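You operate a simulated robot arm through the tools that you are given. There is no shell and no other tool.

You are at the controls of a simulated robot arm. One attempt, no reset.

## Task
Scrub the short rod's grip clean with cork soap and stand it in the grey tube.
Fine: the pad goes back. Set down upright: scrub pad. What is to be rubbed or washed off counts as gone when no trace of it is left.

Only the result counts: the job must be done as asked and must still hold three seconds after the hand-in. Knocking over, shifting, dropping, spilling or breaking anything else fails it.

## Robot
A 7-joint arm with a fingered hand, fixed in place. Base frame: the origin is at the foot of the arm, x ahead of it, y to its left, z up. Readings come in m, rad, newtons and seconds.
Its first joint turns from -2.897 to 2.897 rad. Payload 3.7 kg.
The tool frame sits at the grasp point between the pads (the TCP): z along the fingers, y along the line on which they close. The tips reach 0.025 m beyond it. The gripper opens to 0.088 m. The gripper's body begins 0.029 m behind the TCP. The gripper is a hand of 5 fingers: y runs from the thumb to the fingers, the wrist lies at [-0.013, -0.106, -0.174] in the tool frame, and closing takes about 1.5 s.
Orientation is that of the tool frame in the base frame, as a unit quaternion [x, y, z, w]. With the fingers straight down and the wrist toward the robot, the tool's x, y and z point along [0, 1, 0], [1, 0, 0] and [0, 0, -1] of the base frame.

## Interface
- The arm moves only by the tool move_arm. Its argument "rows" is a list of rows, each a list of 2 entries, a list of its own where there are three numbers: the shift along the base's x, y, z in units of 20 mm (1.0 is 20 mm), then the turn, a rotation vector about the base's x, y, z in units of 5 degrees (1.0 is 5 degrees). In form: [[[x, y, z], [rx, ry, rz]], ...]. A call has 1 to 20 rows; each row shifts and turns the commanded pose from where the row before left it. "gripper" is the gripper command, from -1 (fully open) to 1 (shut), values between in proportion, set as the call begins (left out, the last holds). A call with a number of a shift or a turn outside -1 to 1 is refused whole. Each row takes 0.2 s and may step no farther than 0.05 m and 0.15 rad from the row before; otherwise, or with a gripper value out of range, the whole call is refused. Where a pose cannot be reached the arm comes as near as it can. A force on the tool above 40 N (or 10 N above the force at the start of the call, whichever is more), or a blocked arm, ends the call early, and 0.2 s more pass. Each finger travels about 0.108 m/s and halts on what it meets, pressing with about 33 N; the grip force reading is that of the motor and also rises with nothing between the fingers. The clock runs only during rows and for 0.2 s after the last one: add rows that do not move to give the fingers time. It gives the time, the measured TCP pose, the force on the tool (base axes), the opening and the grip force at its end, in the units of the frame above (readings bear some noise), with the torque about the TCP (base axes, N m) and any sound that the robot's microphone picked up.
- Cameras (640 x 400 px; columns grow to the right, rows downward): "scene" is fixed at [0.0557, 0.4911, 1.7105]; the picture's right is [-0.17, -0.99, 0.00], its down [-0.76, 0.13, -0.63] and it looks along [0.62, -0.11, -0.77] (base axes); focal length 326 px, centre (320, 200). "wrist" rides on the gripper at [0.059, -0.079, -0.105] in the tool frame; the picture's right is [-0.73, 0.32, -0.61], its down [-0.62, -0.68, 0.38] and it looks along [-0.29, 0.66, 0.70] (tool axes); focal length 234 px, centre (320, 200). There is no depth. A picture from a camera that has moved, and an enlarged one, comes with that camera's place and axes in the base frame and with its lens. The place of the scene camera against the robot may be out by one fixed shift of up to 0.018 m in any direction.
- get_image(camera): a new picture of that camera. It takes no simulated time.
- set_fingers(index, middle, ring, little, thumb_bend, thumb_turn): sets how far each is bent, from 0 (flat) to 1 (curled in); at 0.3 the hand is open as for a grip, at 0.7 the pads meet at the TCP. One left out holds its place. A second passes; each finger stops where it meets its share of the squeeze, and holds until it gets a number again. A gripper value or a shape takes the hand back. It gives what a move gives, with no picture; readings hold the bend of each and the force on index, middle, ring, little, thumb and palm. thumb_turn goes from beside the hand (0) to across from the fingers (1), as for a grip.
- preshape(shape): the hand has 5 fingers and takes this shape, open, in about a second: jaw (thumb against the fingers, like two jaws); tri (thumb and two fingers); tip (a fingertip pinch); poke (one finger out to press); point (the index stretched); flat (the hand flat); cup (the hand cupped); fist (a fist). The gripper value then closes the fingers along that shape, each until it touches; the sizes above hold for jaw. It gives what a move gives, with no picture.
- enlarge(camera, box): a new picture of the part [left, top, right, bottom] of that camera's present view, enlarged. It takes no simulated time.
- hand_in(): hands the job in; it is judged then, once.

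Places have to be worked out from the pictures, the camera data and where the tool is seen. Open the gripper and draw the arm clear of the work before you hand the job in, unless the task says otherwise.

The tools are called as name(argument=value, ...) on one line, values as JSON. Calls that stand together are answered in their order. move_arm: Moves the arm, as the interface text tells. Its arguments: {"type":"object","properties":{"rows":{"type":"array","items":{"type":"array"}},"gripper":{"type":"number"}},"required":["rows"]} The other tools are called the same way: preshape (shape) gives the hand a shape; set_fingers (index, middle, ring, little, thumb_bend, thumb_turn) moves the fingers one by one; get_image (camera) takes a picture; enlarge (camera, box) takes an enlarged picture of a part of a camera's view; hand_in () hands the job in.

At the start:

```text
time_s: 0.0
position: [0.2915, 0.376, 1.2777]
ee_rot: [0.707, 0.707, 0.003, -0.004]
force: [-0.2, 0.1, -1.3]
ft_torque: [-0.02, 0.03, 0.0]
gripper_width: 0.0877
finger_force: 0.1
shape: jaw
bend: [0.3, 0.3, 0.3, 0.3, 0.3, 0.98]
finger forces: [0.0, 0.0, 0.0, 0.0, 0.1, 0.0]
```

scene: 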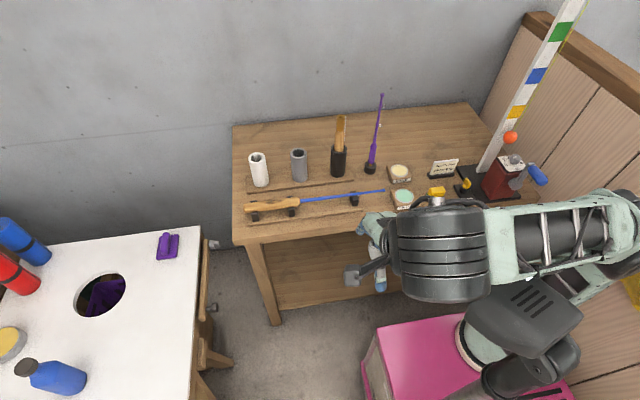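
wrist: 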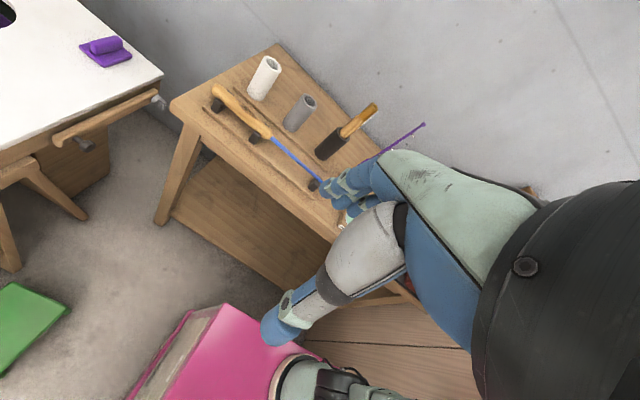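

I'll look closely at the scene before moving anything.

enlarge(camera="scene", box=[230, 90, 430, 215])

enlarge(camera="scene", box=[360, 90, 560, 215])

enlarge(camera="scene", box=[0, 210, 220, 400])

enlarge(camera="wrist", box=[160, 30, 440, 205])

```text
3.20 times, centred on (330, 152) of scene
camera zoom: at [0.0557, 0.4911, 1.7105], right [-0.17, -0.99, 0.0], down [-0.76, 0.13, -0.63], along [0.62, -0.11, -0.77], focal length 1042 px, centre (288, 352)
```

zoom: 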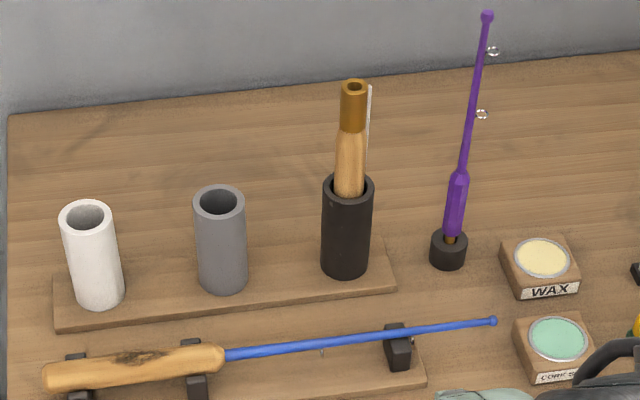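

```text
3.20 times, centred on (460, 152) of scene
camera zoom: at [0.0557, 0.4911, 1.7105], right [-0.17, -0.99, 0.0], down [-0.76, 0.13, -0.63], along [0.62, -0.11, -0.77], focal length 1042 px, centre (-128, 352)
```

zoom: 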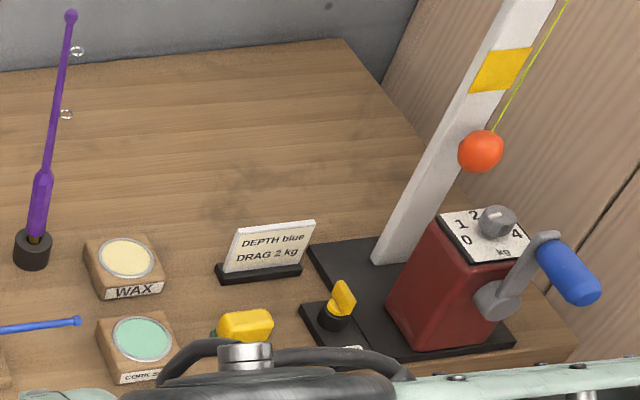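

```text
2.11 times, centred on (110, 305) of scene
camera zoom: at [0.0557, 0.4911, 1.7105], right [-0.17, -0.99, 0.0], down [-0.76, 0.13, -0.63], along [0.62, -0.11, -0.77], focal length 685 px, centre (762, -21)
```

zoom: 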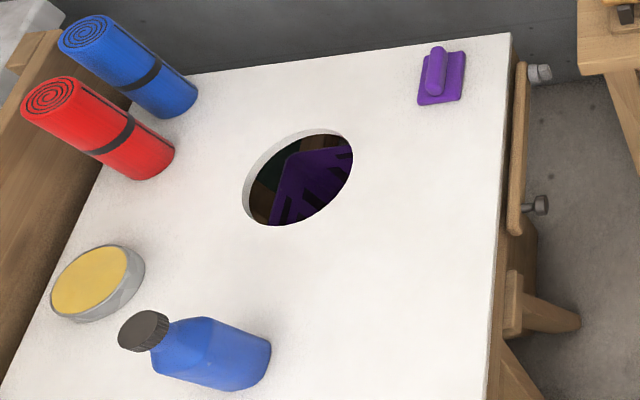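

```text
2.29 times, centred on (300, 118) of wrist
camera zoom: at [0.2113, 0.4345, 1.3838], right [0.32, -0.73, 0.6], down [-0.68, -0.62, -0.39], along [0.66, -0.28, -0.7], focal length 535 px, centre (366, 389)
```

zoom: 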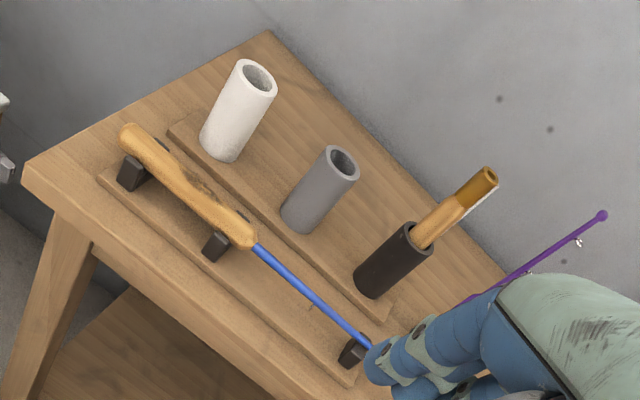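

The blue rod with the stained cork grip lies on the rack and the grey tube is at roughly (0.81, 0.44), with its top at z≈1.02. A yellow item with some green sits beside the cork soap, partly hidden by the arm, so I'll shift the hand to -y to see it.

move_arm(rows=[[[0, -1, 0], [0, 0, 0]], [[0, -1, 0], [0, 0, 0]], [[0, -1, 0], [0, 0, 0]], [[0, -1, 0], [0, 0, 0]], [[0, -1, 0], [0, 0, 0]], [[0, -1, 0], [0, 0, 0]], [[0, -1, 0], [0, 0, 0]], [[0, -1, 0], [0, 0, 0]], [[0, -1, 0], [0, 0, 0]], [[0, -1, 0], [0, 0, 0]], [[0, -1, 0], [0, 0, 0]], [[0, -1, 0], [0, 0, 0]]])

get_image(camera="scene")

get_image(camera="wrist")

```text
time_s: 2.6
position: [0.2893, 0.1367, 1.2768]
ee_rot: [0.707, 0.707, 0.003, -0.005]
force: [-0.2, 0.0, -0.8]
ft_torque: [0.0, 0.03, 0.01]
gripper_width: 0.0874
finger_force: 0.1
shape: jaw
bend: [0.3, 0.3, 0.3, 0.3, 0.3, 0.98]
finger forces: [0.0, 0.1, 0.0, 0.0, 0.1, 0.1]
```

```text
taken
```

scene: 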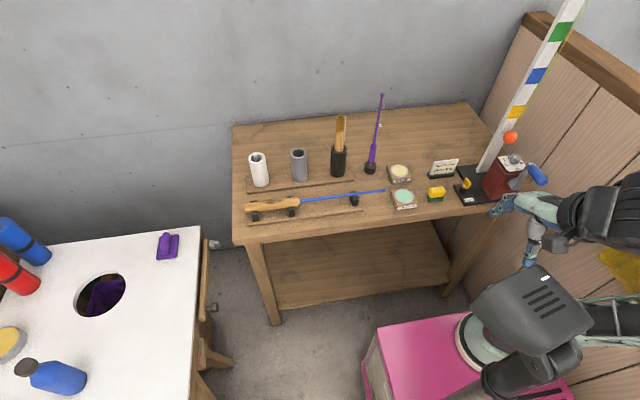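

```text
taken
camera wrist: at [0.2102, 0.1955, 1.3843], right [0.32, -0.73, 0.6], down [-0.68, -0.62, -0.39], along [0.65, -0.28, -0.7], focal length 234 px, centre (320, 200)
```

wrist: 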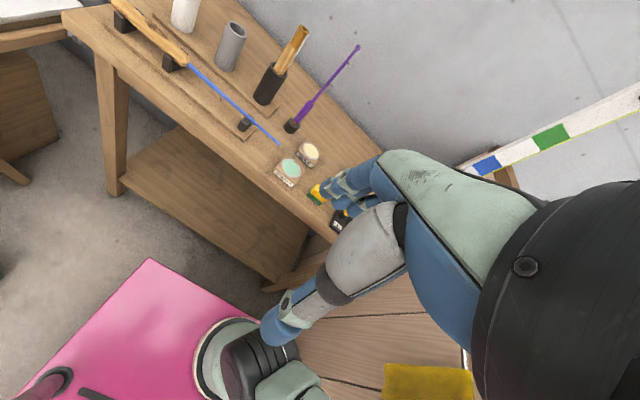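

The yellow pad with the green scrubbing layer is now visible next to the cork soap. I'll enlarge both views.

enlarge(camera="scene", box=[380, 150, 476, 210])

enlarge(camera="scene", box=[236, 130, 396, 230])

enlarge(camera="wrist", box=[260, 110, 420, 210])

enlarge(camera="wrist", box=[90, 0, 330, 150])

```text
6.67 times, centred on (428, 180) of scene
camera zoom: at [0.0557, 0.4911, 1.7105], right [-0.17, -0.99, 0.0], down [-0.76, 0.13, -0.63], along [0.62, -0.11, -0.77], focal length 2170 px, centre (-400, 333)
```

zoom: 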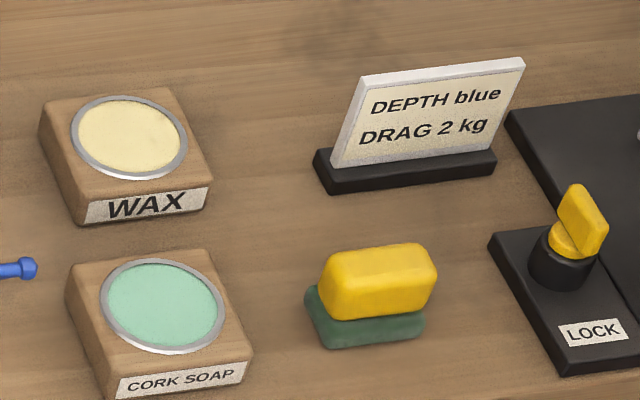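

```text
4.00 times, centred on (316, 180) of scene
camera zoom: at [0.0557, 0.4911, 1.7105], right [-0.17, -0.99, 0.0], down [-0.76, 0.13, -0.63], along [0.62, -0.11, -0.77], focal length 1302 px, centre (336, 280)
```

zoom: 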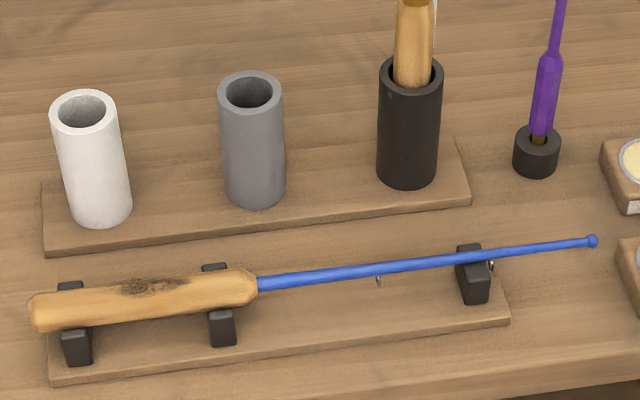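

```text
4.00 times, centred on (340, 160) of wrist
camera zoom: at [0.2102, 0.1955, 1.3843], right [0.32, -0.73, 0.6], down [-0.68, -0.62, -0.39], along [0.65, -0.28, -0.7], focal length 937 px, centre (240, 360)
```

zoom: 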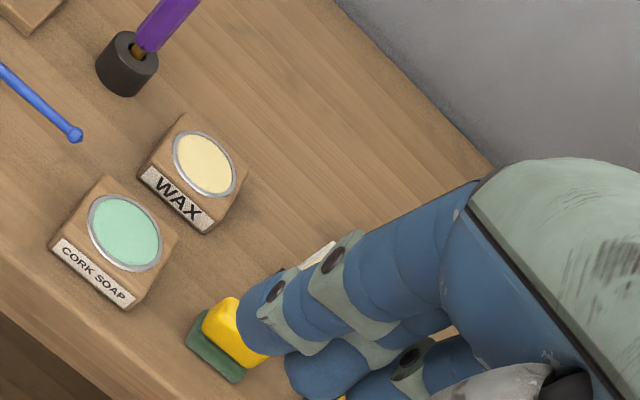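

```text
2.67 times, centred on (210, 75) of wrist
camera zoom: at [0.2102, 0.1955, 1.3843], right [0.32, -0.73, 0.6], down [-0.68, -0.62, -0.39], along [0.65, -0.28, -0.7], focal length 624 px, centre (613, 533)
```

zoom: 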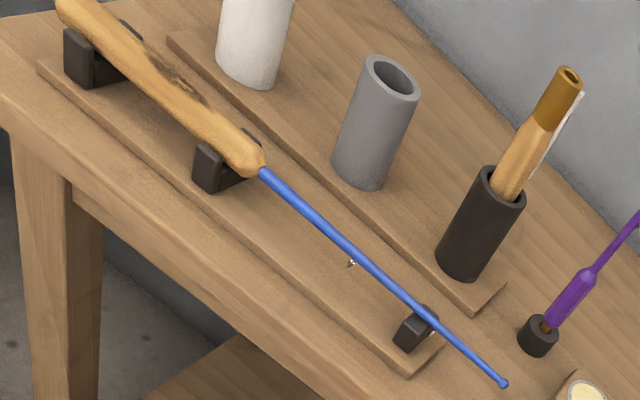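

The pad sits at about (0.633, 0.025) and the cork soap at about (0.623, 0.134), with the table top near z≈0.93. I'll trim out the small tool tilt and bring the wrist camera closer to the pad and soap.

move_arm(rows=[[[0.875, -0.965, -0.75], [-0.13, -0.03, 0]], [[0.875, -0.965, -0.75], [0, 0, 0]], [[0.875, -0.965, -0.75], [0, 0, 0]], [[0.875, -0.965, -0.75], [0, 0, 0]], [[0.875, -0.965, -0.75], [0, 0, 0]], [[0.875, -0.965, -0.75], [0, 0, 0]], [[0.875, -0.965, -0.75], [0, 0, 0]], [[0.875, -0.965, -0.75], [0, 0, 0]], [[0.875, -0.965, -0.75], [0, 0, 0]], [[0, 0, 0], [0, 0, 0]]])

get_image(camera="wrist")

get_image(camera="scene")

```text
time_s: 4.8
position: [0.4463, -0.0383, 1.1426]
ee_rot: [0.707, 0.707, 0.0, 0.0]
force: [0.5, 0.5, 0.7]
ft_torque: [-0.03, 0.0, 0.01]
gripper_width: 0.0878
finger_force: 0.0
shape: jaw
bend: [0.3, 0.3, 0.3, 0.3, 0.3, 0.98]
finger forces: [0.0, 0.0, 0.0, 0.1, 0.0, 0.0]
```

```text
taken
camera wrist: at [0.3679, 0.0212, 1.2482], right [0.32, -0.73, 0.61], down [-0.68, -0.62, -0.38], along [0.66, -0.29, -0.7], focal length 234 px, centre (320, 200)
```

wrist: 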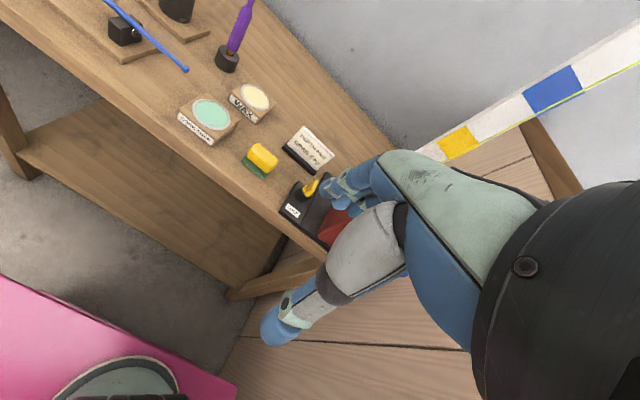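

```text
taken
```

scene: 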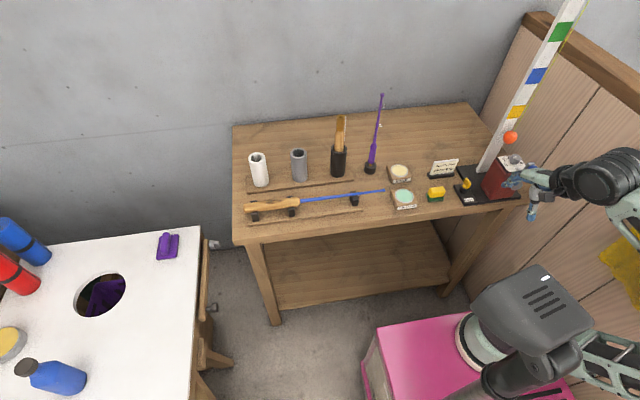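

I'll enlarge the wrist view around the pad and soap to measure them.

enlarge(camera="wrist", box=[168, 80, 328, 180])

enlarge(camera="wrist", box=[260, 130, 420, 230])

```text
4.00 times, centred on (248, 130) of wrist
camera zoom: at [0.3679, 0.0212, 1.2482], right [0.32, -0.73, 0.61], down [-0.68, -0.62, -0.38], along [0.66, -0.29, -0.7], focal length 937 px, centre (608, 480)
```

zoom: 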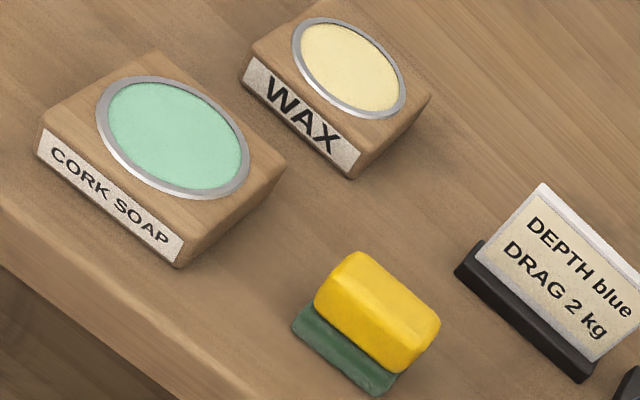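

```text
4.00 times, centred on (340, 180) of wrist
camera zoom: at [0.3679, 0.0212, 1.2482], right [0.32, -0.73, 0.61], down [-0.68, -0.62, -0.38], along [0.66, -0.29, -0.7], focal length 937 px, centre (240, 280)
```

zoom: 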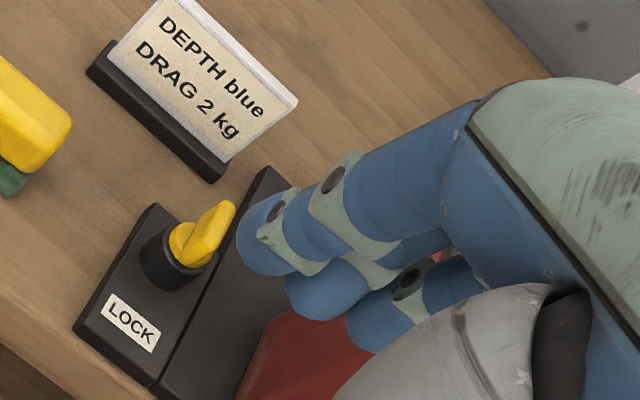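

The soap's top comes out at (0.662, 0.128, 0.923) and the table top at z≈0.903. I'll zoom in further on the pad to get its size and heading.

enlarge(camera="wrist", box=[232, 135, 288, 185])

enlarge(camera="scene", box=[416, 175, 464, 205])

```text
8.00 times, centred on (260, 160) of wrist
camera zoom: at [0.3679, 0.0212, 1.2482], right [0.32, -0.73, 0.61], down [-0.68, -0.62, -0.38], along [0.66, -0.29, -0.7], focal length 1873 px, centre (800, 520)
```

zoom: 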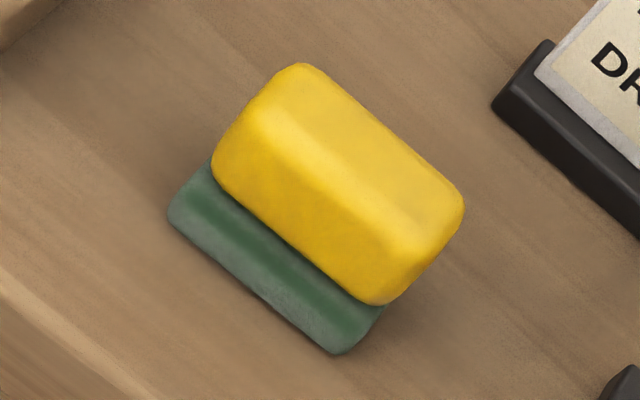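

```text
13.33 times, centred on (440, 190) of scene
camera zoom: at [0.0557, 0.4911, 1.7105], right [-0.17, -0.99, 0.0], down [-0.76, 0.13, -0.63], along [0.62, -0.11, -0.77], focal length 4340 px, centre (-1280, 333)
```

zoom: 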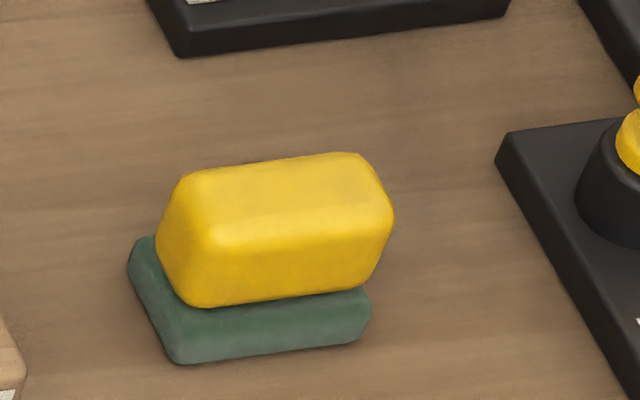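

The pad's yellow block spans roughly x 0.648–0.670, y 0–0.044 and z 0.915–0.937, on a slightly larger green layer. I'll narrow the opening to about 48 mm and move above it at z≈1.06.

move_arm(gripper=-0.1, rows=[[[0.888, 0.2513, -0.344], [0, 0, 0]], [[0.888, 0.2513, -0.344], [0, 0, 0]], [[0.888, 0.2513, -0.344], [0, 0, 0]], [[0.888, 0.2513, -0.344], [0, 0, 0]], [[0.888, 0.2513, -0.344], [0, 0, 0]], [[0.888, 0.2513, -0.344], [0, 0, 0]], [[0.888, 0.2513, -0.344], [0, 0, 0]], [[0.888, 0.2513, -0.344], [0, 0, 0]], [[0.888, 0.2513, -0.344], [0, 0, 0]], [[0.888, 0.2513, -0.344], [0, 0, 0]], [[0.888, 0.2513, -0.344], [0, 0, 0]], [[0.888, 0.2513, -0.344], [0, 0, 0]], [[0, 0, 0], [0, 0, 0]], [[0, 0, 0], [0, 0, 0]]])

get_image(camera="wrist")

enlarge(camera="scene", box=[360, 90, 560, 215])

```text
time_s: 7.8
position: [0.6623, 0.0224, 1.0601]
ee_rot: [0.708, 0.707, 0.0, 0.0]
force: [0.8, -0.4, -0.2]
ft_torque: [-0.03, 0.0, 0.02]
gripper_width: 0.0488
finger_force: 0.1
shape: jaw
bend: [0.74, 0.42, 0.39, 0.42, 0.67, 1.0]
finger forces: [0.1, 0.0, 0.0, 0.1, 0.0, 0.0]
```

```text
taken
camera wrist: at [0.5821, 0.0825, 1.1655], right [0.32, -0.73, 0.61], down [-0.68, -0.62, -0.38], along [0.66, -0.29, -0.7], focal length 234 px, centre (320, 200)
```

wrist: 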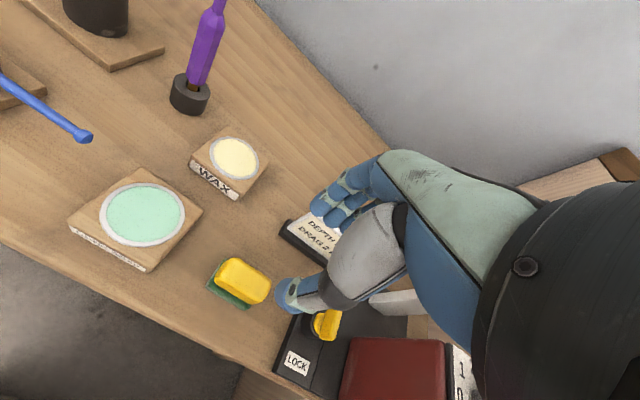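

```text
3.20 times, centred on (460, 152) of scene
camera zoom: at [0.0557, 0.4911, 1.7105], right [-0.17, -0.99, 0.0], down [-0.76, 0.13, -0.63], along [0.62, -0.11, -0.77], focal length 1042 px, centre (-128, 352)
```

zoom: 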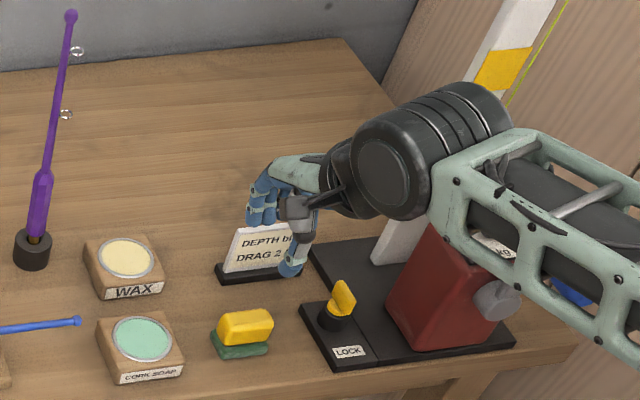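

The hand is above the pad at (0.662, 0.022, 1.060). I'll enlarge the wrist view to check where the fingers and thumb sit against the TCP line before descending.

enlarge(camera="wrist", box=[200, 150, 420, 330])

enlarge(camera="scene", box=[410, 130, 490, 190])

```text
2.22 times, centred on (310, 240) of wrist
camera zoom: at [0.5821, 0.0825, 1.1655], right [0.32, -0.73, 0.61], down [-0.68, -0.62, -0.38], along [0.66, -0.29, -0.7], focal length 520 px, centre (342, 111)
```

zoom: 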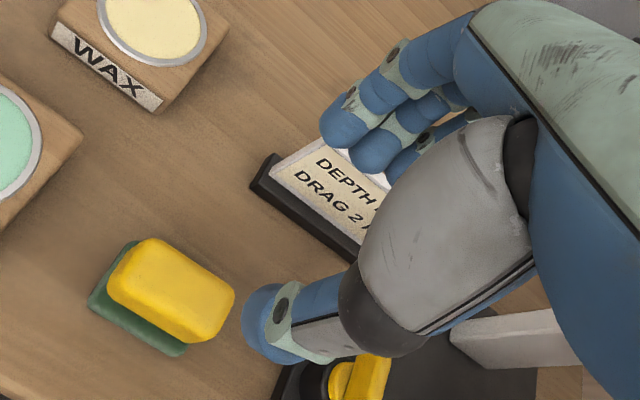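

```text
6.67 times, centred on (450, 160) of scene
camera zoom: at [0.0557, 0.4911, 1.7105], right [-0.17, -0.99, 0.0], down [-0.76, 0.13, -0.63], along [0.62, -0.11, -0.77], focal length 2170 px, centre (-547, 467)
```

zoom: 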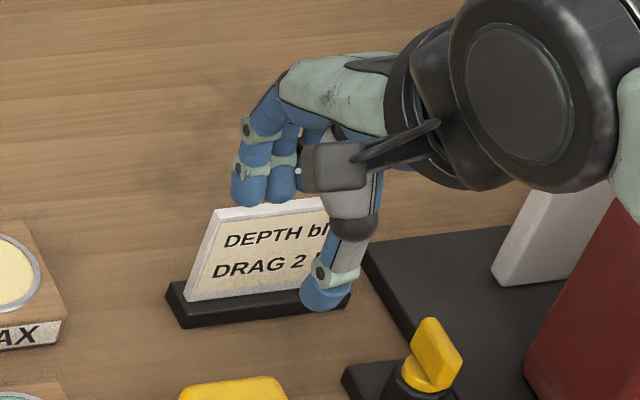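

The index reads 0.74 bend while the other fingers read about 0.4, so it would land on the pad if I descended. I'll reopen the hand fully here and check the bends.

move_arm(gripper=-1, rows=[[[0, 0, 0], [0, 0, 0]], [[0, 0, 0], [0, 0, 0]], [[0, 0, 0], [0, 0, 0]], [[0, 0, 0], [0, 0, 0]], [[0, 0, 0], [0, 0, 0]]])

enlarge(camera="wrist", box=[200, 150, 420, 330])

enlarge(camera="scene", box=[410, 130, 490, 190])

```text
time_s: 9.0
position: [0.6615, 0.0233, 1.06]
ee_rot: [0.707, 0.707, 0.0, 0.0]
force: [0.5, 0.1, -0.4]
ft_torque: [0.03, 0.02, -0.01]
gripper_width: 0.0878
finger_force: 0.1
shape: jaw
bend: [0.3, 0.3, 0.3, 0.3, 0.3, 0.98]
finger forces: [0.0, 0.0, 0.0, 0.0, 0.0, 0.0]
```

```text
2.22 times, centred on (310, 240) of wrist
camera zoom: at [0.582, 0.0824, 1.1655], right [0.32, -0.73, 0.61], down [-0.68, -0.62, -0.38], along [0.66, -0.29, -0.7], focal length 520 px, centre (342, 111)
```

zoom: 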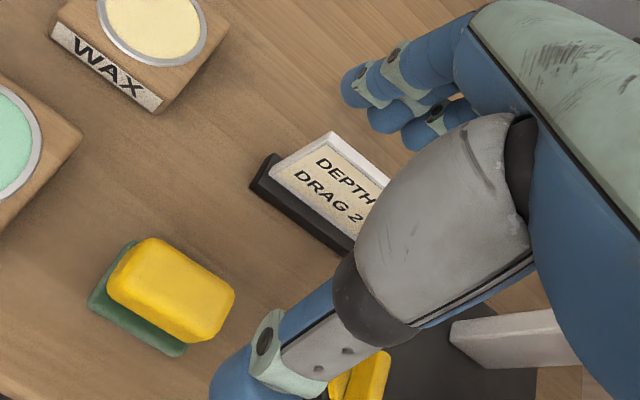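

```text
6.67 times, centred on (450, 160) of scene
camera zoom: at [0.0557, 0.4911, 1.7105], right [-0.17, -0.99, 0.0], down [-0.76, 0.13, -0.63], along [0.62, -0.11, -0.77], focal length 2170 px, centre (-547, 467)
```

zoom: 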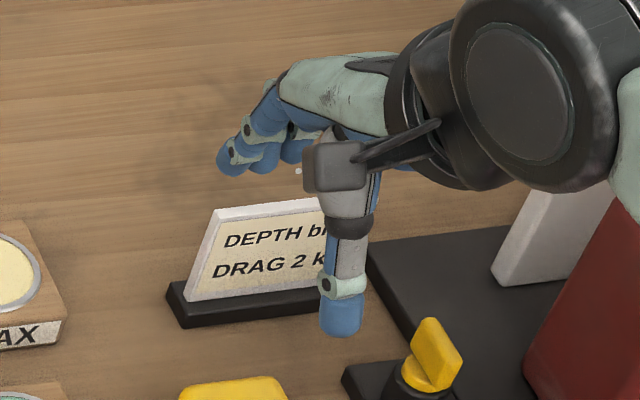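

Fully open, the fingers swing well clear of the sign, and the pad's yellow centre refines to about (0.658, 0.020). I'll descend to TCP z≈0.944 with the hand open and then check before closing.

move_arm(rows=[[[-0.022, -0.02, -0.725], [0, 0, 0]], [[-0.022, -0.02, -0.725], [0, 0, 0]], [[-0.022, -0.02, -0.725], [0, 0, 0]], [[-0.022, -0.02, -0.725], [0, 0, 0]], [[-0.022, -0.02, -0.725], [0, 0, 0]], [[-0.022, -0.02, -0.725], [0, 0, 0]], [[-0.022, -0.02, -0.725], [0, 0, 0]], [[-0.022, -0.02, -0.725], [0, 0, 0]], [[0, 0, 0], [0, 0, 0]]])

enlarge(camera="wrist", box=[200, 150, 420, 330])

enlarge(camera="scene", box=[400, 150, 480, 210])

```text
time_s: 11.0
position: [0.6578, 0.0174, 0.9441]
ee_rot: [0.707, 0.707, 0.0, 0.0]
force: [-0.8, -0.8, -0.7]
ft_torque: [0.01, 0.02, 0.0]
gripper_width: 0.0879
finger_force: 0.0
shape: jaw
bend: [0.3, 0.3, 0.3, 0.3, 0.3, 0.98]
finger forces: [0.0, 0.0, 0.0, 0.0, 0.1, 0.0]
```

```text
2.22 times, centred on (310, 240) of wrist
camera zoom: at [0.5785, 0.077, 1.0498], right [0.32, -0.73, 0.61], down [-0.68, -0.62, -0.38], along [0.66, -0.29, -0.7], focal length 520 px, centre (342, 111)
```

zoom: 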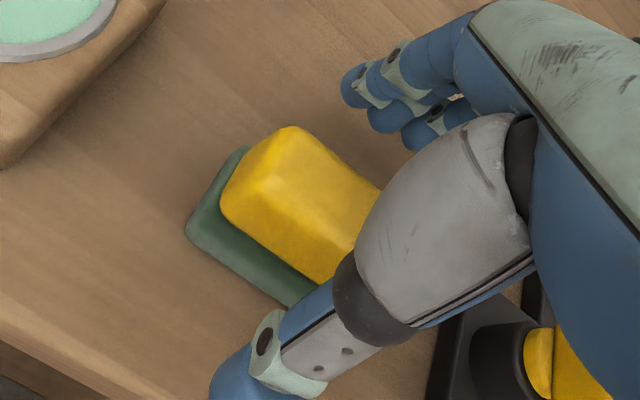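

```text
6.67 times, centred on (440, 180) of scene
camera zoom: at [0.0557, 0.4911, 1.7105], right [-0.17, -0.99, 0.0], down [-0.76, 0.13, -0.63], along [0.62, -0.11, -0.77], focal length 2170 px, centre (-480, 333)
```

zoom: 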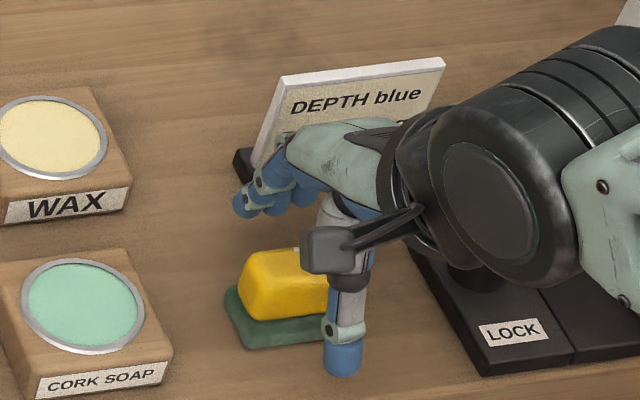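

Wrist and scene views agree once I allow about 9 mm for the scene camera, so the hand is roughly 3 mm off the pad centre in y. I'll nudge +3 mm in y and close on the pad.

move_arm(rows=[[[0, 0.14, 0], [0, 0, 0]], [[0, 0, 0], [0, 0, 0]]])

move_arm(gripper=1, rows=[[[0, 0, 0], [0, 0, 0]], [[0, 0, 0], [0, 0, 0]], [[0, 0, 0], [0, 0, 0]], [[0, 0, 0], [0, 0, 0]], [[0, 0, 0], [0, 0, 0]], [[0, 0, 0], [0, 0, 0]], [[0, 0, 0], [0, 0, 0]], [[0, 0, 0], [0, 0, 0]]])

enlarge(camera="wrist", box=[200, 150, 420, 330])

enlarge(camera="scene", box=[400, 150, 480, 210])

```text
time_s: 11.6
position: [0.6587, 0.021, 0.9446]
ee_rot: [0.707, 0.707, 0.0, 0.0]
force: [-0.7, 0.4, -0.3]
ft_torque: [0.01, 0.02, 0.01]
gripper_width: 0.0875
finger_force: 0.1
shape: jaw
bend: [0.3, 0.3, 0.3, 0.3, 0.3, 0.98]
finger forces: [0.0, 0.1, 0.1, 0.1, 0.1, 0.0]
```

```text
time_s: 13.4
position: [0.6586, 0.0208, 0.9445]
ee_rot: [0.708, 0.706, 0.0, -0.001]
force: [-1.1, 0.4, -1.1]
ft_torque: [-0.01, -0.02, -0.01]
gripper_width: 0.0202
finger_force: 33.4
shape: jaw
bend: [0.74, 0.58, 0.61, 0.61, 0.75, 0.99]
finger forces: [19.2, 7.5, 3.5, 0.0, 30.2, 0.1]
```

```text
2.22 times, centred on (310, 240) of wrist
camera zoom: at [0.5789, 0.0803, 1.0499], right [0.32, -0.73, 0.61], down [-0.68, -0.62, -0.38], along [0.66, -0.29, -0.7], focal length 520 px, centre (342, 111)
```

zoom: 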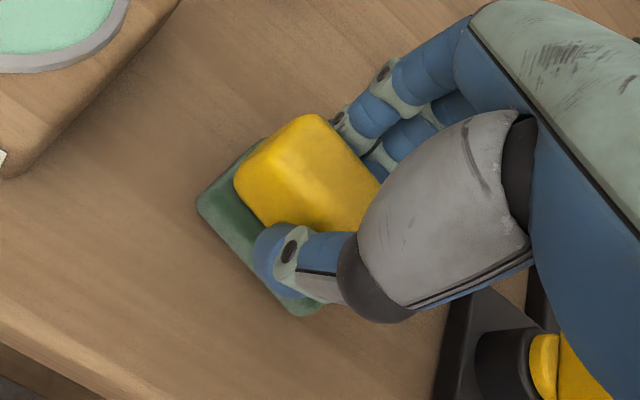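

```text
6.67 times, centred on (440, 180) of scene
camera zoom: at [0.0557, 0.4911, 1.7105], right [-0.17, -0.99, 0.0], down [-0.76, 0.13, -0.63], along [0.62, -0.11, -0.77], focal length 2170 px, centre (-480, 333)
```

zoom: 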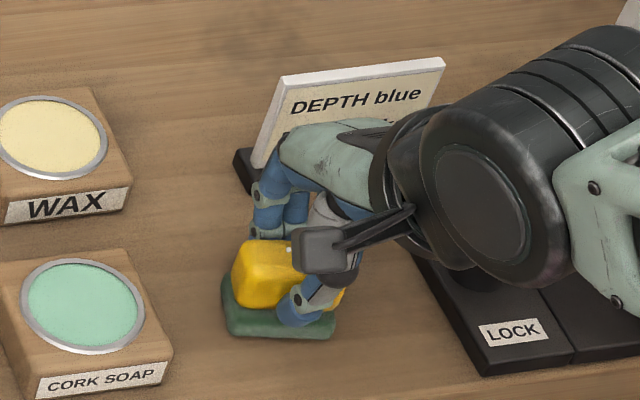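

The pad is gripped (thumb 30 N, index 19 N) and twisted about 12° clockwise, which I'll undo when I put it back. I'll lift it 6 cm and check it.

move_arm(rows=[[[0, 0, 0.3], [0, 0, 0]], [[0, 0, 0.5], [0, 0, 0]], [[0, 0, 0.7], [0, 0, 0]], [[0, 0, 0.7], [0, 0, 0]], [[0, 0, 0.8], [0, 0, 0]], [[0, 0, 0], [0, 0, 0]]])

enlarge(camera="wrist", box=[200, 150, 420, 330])

enlarge(camera="scene", box=[400, 150, 480, 210])

```text
time_s: 14.8
position: [0.6588, 0.02, 1.0045]
ee_rot: [0.707, 0.707, 0.001, 0.0]
force: [-0.1, 0.3, 0.2]
ft_torque: [0.0, -0.01, 0.01]
gripper_width: 0.0203
finger_force: 33.0
shape: jaw
bend: [0.73, 0.58, 0.61, 0.61, 0.75, 0.99]
finger forces: [19.3, 7.5, 3.3, 0.0, 30.1, 0.1]
```

```text
2.22 times, centred on (310, 240) of wrist
camera zoom: at [0.5797, 0.0808, 1.1093], right [0.32, -0.73, 0.61], down [-0.68, -0.62, -0.38], along [0.66, -0.29, -0.7], focal length 520 px, centre (342, 111)
```

zoom: 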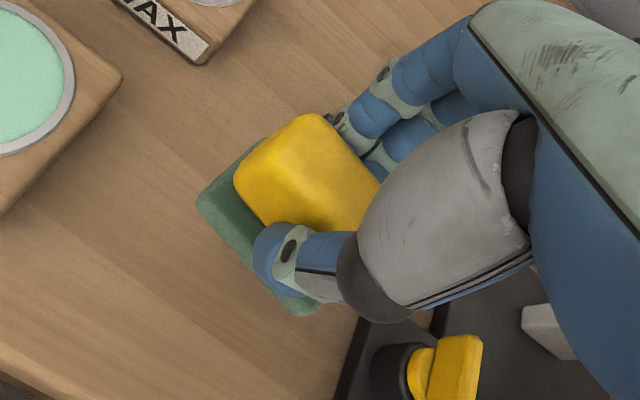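

```text
6.67 times, centred on (440, 180) of scene
camera zoom: at [0.0557, 0.4911, 1.7105], right [-0.17, -0.99, 0.0], down [-0.76, 0.13, -0.63], along [0.62, -0.11, -0.77], focal length 2170 px, centre (-480, 333)
```

zoom: 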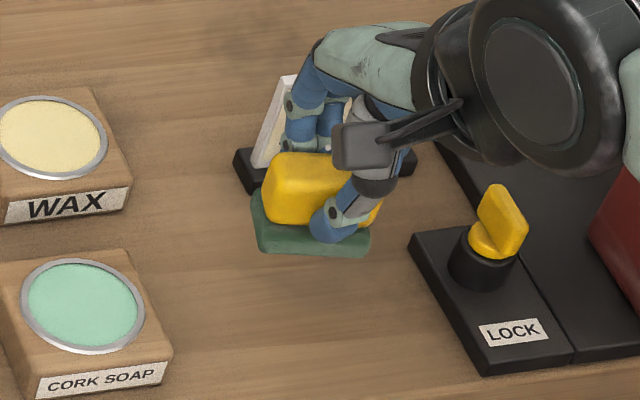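

The pad is held firmly. I'll carry it over to the cork soap at (0.662, 0.128) and lower it to just above the soap.

move_arm(rows=[[[0, 0.7, 0], [0, 0, 0]], [[0, 0.9, 0], [0, 0, 0]], [[0.05, 0.9, 0], [0, 0, 0]], [[0.05, 0.9, 0], [0, 0, 0]], [[0.05, 0.9, 0], [0, 0, 0]], [[0, 0.8, 0], [0, 0, 0]], [[0, 0.3, -0.6], [0, 0, 0]], [[0, 0, -0.8], [0, 0, 0]], [[0, 0, 0], [0, 0, 0]]])

enlarge(camera="wrist", box=[200, 150, 420, 330])

enlarge(camera="scene", box=[380, 150, 460, 210])

```text
time_s: 16.8
position: [0.6613, 0.1302, 0.9766]
ee_rot: [0.708, 0.706, 0.001, 0.0]
force: [-0.5, 0.5, -0.3]
ft_torque: [0.03, 0.03, -0.02]
gripper_width: 0.0204
finger_force: 33.5
shape: jaw
bend: [0.73, 0.58, 0.61, 0.61, 0.75, 0.99]
finger forces: [19.3, 7.5, 3.3, 0.1, 30.3, 0.0]
```

```text
2.22 times, centred on (310, 240) of wrist
camera zoom: at [0.5818, 0.1895, 1.0822], right [0.32, -0.73, 0.61], down [-0.68, -0.62, -0.38], along [0.66, -0.29, -0.7], focal length 520 px, centre (342, 111)
```

zoom: 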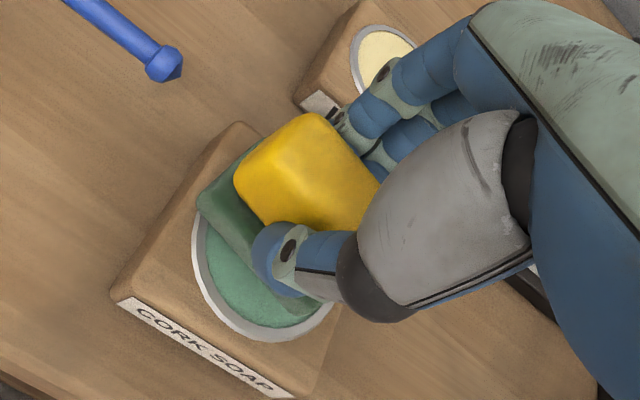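

```text
6.67 times, centred on (420, 180) of scene
camera zoom: at [0.0557, 0.4911, 1.7105], right [-0.17, -0.99, 0.0], down [-0.76, 0.13, -0.63], along [0.62, -0.11, -0.77], focal length 2170 px, centre (-347, 333)
```

zoom: 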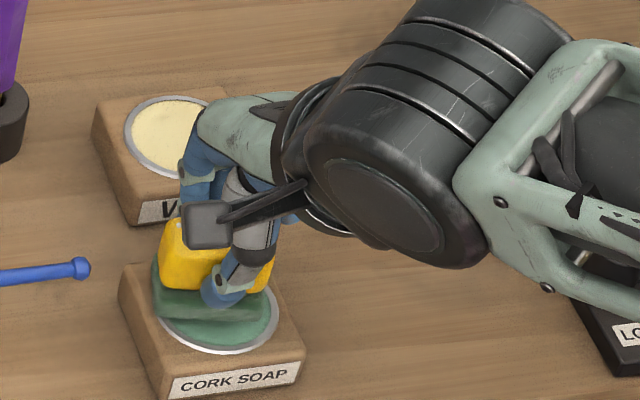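

The pad is about 1 cm above the soap disc. I'll lower it gently in small steps until it touches.

move_arm(rows=[[[-0.1, 0, -0.2], [0, 0, 0]], [[-0.1, 0, -0.2], [0, 0, 0]], [[0, 0, -0.15], [0, 0, 0]], [[0, 0, -0.1], [0, 0, 0]]])

enlarge(camera="scene", box=[380, 150, 460, 210])

```text
time_s: 17.8
position: [0.6571, 0.1299, 0.9666]
ee_rot: [0.707, 0.707, 0.006, 0.003]
force: [-4.1, -2.1, 20.0]
ft_torque: [0.01, 0.04, 0.02]
gripper_width: 0.0226
finger_force: 33.1
shape: jaw
bend: [0.74, 0.58, 0.61, 0.61, 0.76, 0.98]
finger forces: [19.9, 8.8, 3.6, 0.0, 35.1, 0.1]
stopped in row 4: the force on the tool passed its limit at 43 N (the readings are from after the stop); the commanded pose is now the measured one
```

```text
6.67 times, centred on (420, 180) of scene
camera zoom: at [0.0557, 0.4911, 1.7105], right [-0.17, -0.99, 0.0], down [-0.76, 0.13, -0.63], along [0.62, -0.11, -0.77], focal length 2170 px, centre (-347, 333)
```

zoom: 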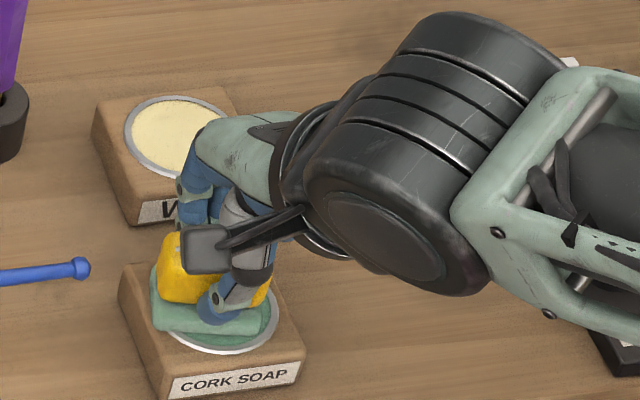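

The green layer has turned lighter, so it has picked up soap, and the soap block hasn't moved. I'll lift straight up and look again.

move_arm(rows=[[[0, 0, 0.2], [0, 0, 0]], [[0, 0, 0.5], [0, 0, 0]], [[0, 0, 0.9], [0, 0, 0]], [[0, 0, 1], [0, 0, 0]], [[0, 0, 1], [0, 0, 0]], [[0, 0, 1], [0, 0, 0]], [[0, 0, 0], [0, 0, 0]]])

get_image(camera="wrist")

enlarge(camera="scene", box=[370, 130, 470, 210])

enlarge(camera="wrist", box=[200, 150, 420, 330])

```text
time_s: 19.4
position: [0.6599, 0.1314, 1.057]
ee_rot: [0.707, 0.707, 0.004, 0.002]
force: [-0.3, 0.4, -0.3]
ft_torque: [0.0, 0.0, -0.04]
gripper_width: 0.0219
finger_force: 33.3
shape: jaw
bend: [0.73, 0.59, 0.64, 0.61, 0.76, 0.97]
finger forces: [20.0, 7.4, 3.3, 0.0, 30.7, 0.0]
```

```text
taken
camera wrist: at [0.579, 0.1895, 1.163], right [0.32, -0.73, 0.61], down [-0.68, -0.62, -0.39], along [0.66, -0.29, -0.69], focal length 234 px, centre (320, 200)
```

wrist: 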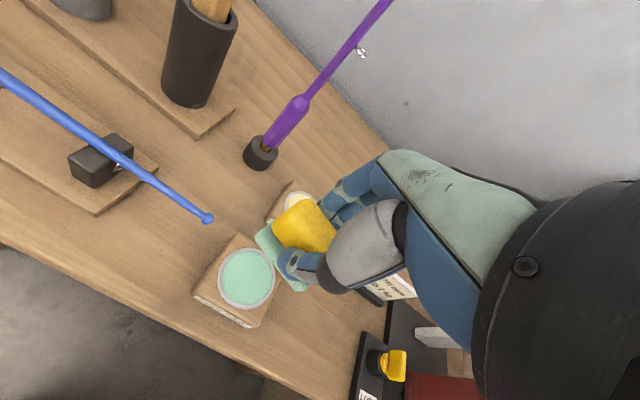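

```text
5.00 times, centred on (420, 170) of scene
camera zoom: at [0.0557, 0.4911, 1.7105], right [-0.17, -0.99, 0.0], down [-0.76, 0.13, -0.63], along [0.62, -0.11, -0.77], focal length 1627 px, centre (-180, 350)
```

zoom: 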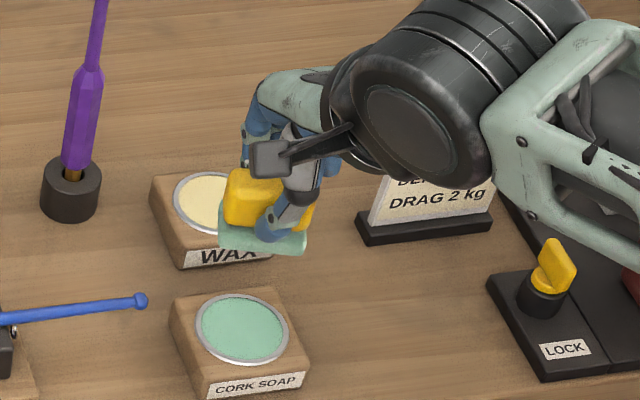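

```text
2.22 times, centred on (310, 240) of wrist
camera zoom: at [0.579, 0.1895, 1.163], right [0.32, -0.73, 0.61], down [-0.68, -0.62, -0.39], along [0.66, -0.29, -0.69], focal length 520 px, centre (342, 111)
```

zoom: 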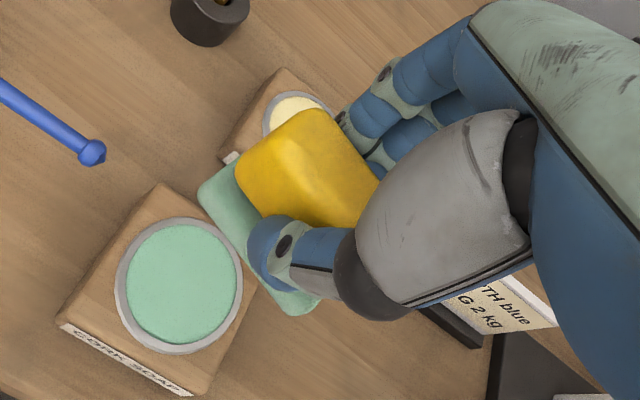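

The pad carries soap now and the soap block stayed in place. I'll fix the small tilt and move left and back to a viewing spot for the rod grip.

move_arm(rows=[[[-0.421, 0.971, 0.245], [-0.03, 0.097, 0]], [[-0.421, 0.971, 0.245], [0, 0, 0]], [[-0.421, 0.971, 0.245], [0, 0, 0]], [[-0.421, 0.971, 0.245], [0, 0, 0]], [[-0.421, 0.971, 0.245], [0, 0, 0]], [[-0.421, 0.971, 0.245], [0, 0, 0]], [[-0.421, 0.971, 0.245], [0, 0, 0]], [[-0.421, 0.971, 0.245], [0, 0, 0]], [[-0.421, 0.971, 0.245], [0, 0, 0]], [[-0.421, 0.971, 0.245], [0, 0, 0]], [[-0.421, 0.971, 0.245], [0, 0, 0]], [[-0.421, 0.971, 0.245], [0, 0, 0]], [[-0.421, 0.971, 0.245], [0, 0, 0]], [[-0.421, 0.971, 0.245], [0, 0, 0]], [[-0.421, 0.971, 0.245], [0, 0, 0]], [[-0.421, 0.971, 0.245], [0, 0, 0]], [[-0.421, 0.971, 0.245], [0, 0, 0]], [[-0.421, 0.971, 0.245], [0, 0, 0]], [[-0.421, 0.971, 0.245], [0, 0, 0]], [[0, 0, 0], [0, 0, 0]]])

get_image(camera="wrist")

get_image(camera="scene")

```text
time_s: 23.6
position: [0.4969, 0.4992, 1.1498]
ee_rot: [0.707, 0.707, 0.0, 0.0]
force: [1.1, 0.2, -0.9]
ft_torque: [-0.01, -0.02, -0.01]
gripper_width: 0.0215
finger_force: 32.9
shape: jaw
bend: [0.73, 0.59, 0.64, 0.61, 0.76, 0.97]
finger forces: [20.0, 7.4, 3.1, 0.0, 30.7, 0.0]
```

```text
taken
camera wrist: at [0.4183, 0.5586, 1.2558], right [0.32, -0.73, 0.61], down [-0.68, -0.62, -0.38], along [0.66, -0.29, -0.7], focal length 234 px, centre (320, 200)
```

wrist: 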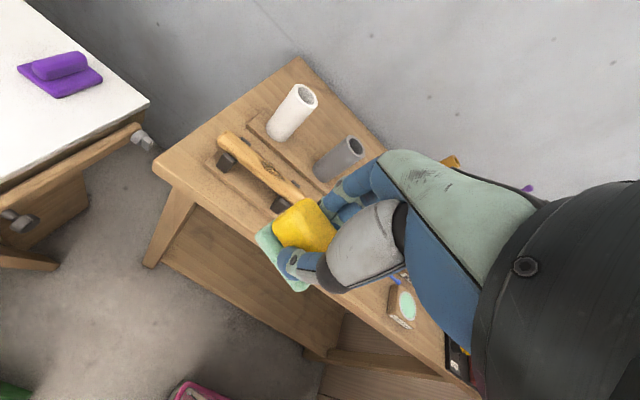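

```text
taken
```

scene: 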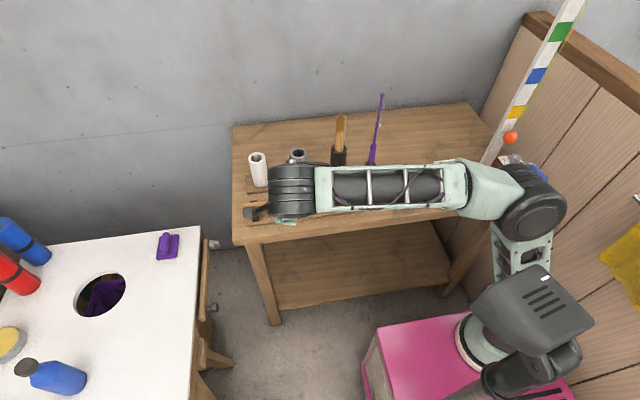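

The grip and its stain are visible to the left of the held pad. I'll enlarge to measure it.

enlarge(camera="wrist", box=[190, 110, 330, 220])

enlarge(camera="wrist", box=[250, 70, 400, 190])

```text
3.64 times, centred on (260, 165) of wrist
camera zoom: at [0.4183, 0.5586, 1.2558], right [0.32, -0.73, 0.61], down [-0.68, -0.62, -0.38], along [0.66, -0.29, -0.7], focal length 852 px, centre (538, 327)
```

zoom: 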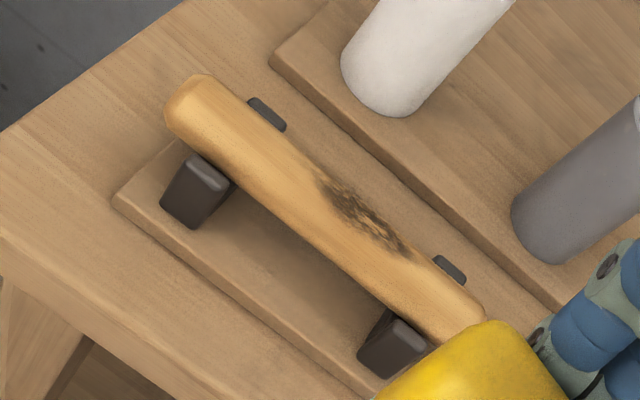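

```text
3.33 times, centred on (325, 130) of wrist
camera zoom: at [0.4183, 0.5586, 1.2558], right [0.32, -0.73, 0.61], down [-0.68, -0.62, -0.38], along [0.66, -0.29, -0.7], focal length 781 px, centre (303, 433)
```

zoom: 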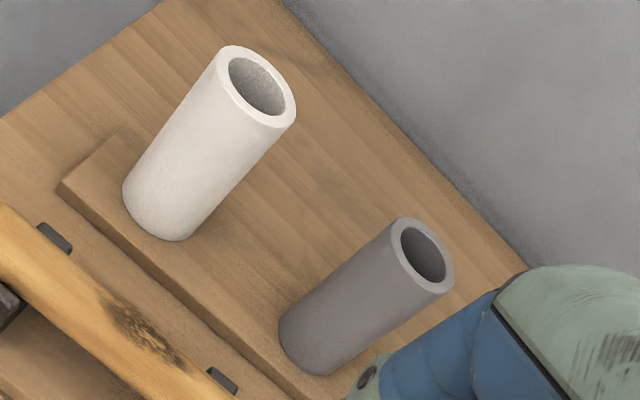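

The grip runs from about (0.681, 0.46) to (0.671, 0.623), with its axis at z≈0.948. I'll zoom in on the stain to get its extent and the grip diameter.

enlarge(camera="wrist", box=[215, 130, 279, 170])

enlarge(camera="wrist", box=[256, 160, 320, 200])

```text
10.00 times, centred on (247, 150) of wrist
camera zoom: at [0.4183, 0.5586, 1.2558], right [0.32, -0.73, 0.61], down [-0.68, -0.62, -0.38], along [0.66, -0.29, -0.7], focal length 2342 px, centre (1050, 700)
```

zoom: 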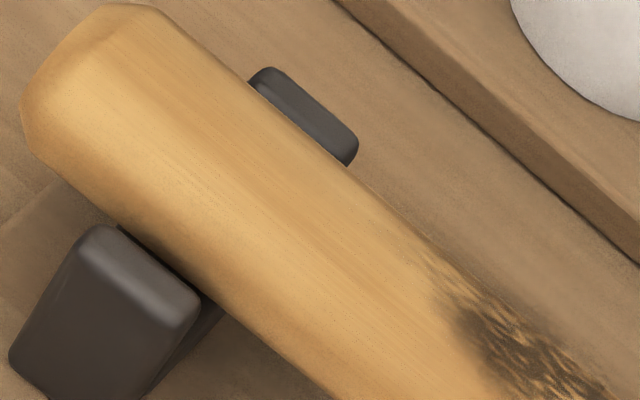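

```text
10.00 times, centred on (288, 180) of wrist
camera zoom: at [0.4183, 0.5586, 1.2558], right [0.32, -0.73, 0.61], down [-0.68, -0.62, -0.38], along [0.66, -0.29, -0.7], focal length 2342 px, centre (640, 400)
```

zoom: 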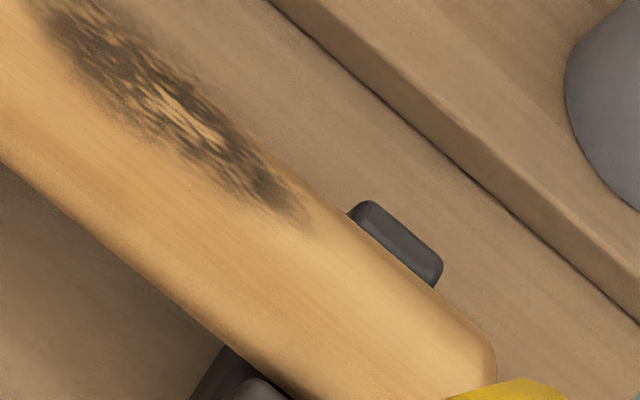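

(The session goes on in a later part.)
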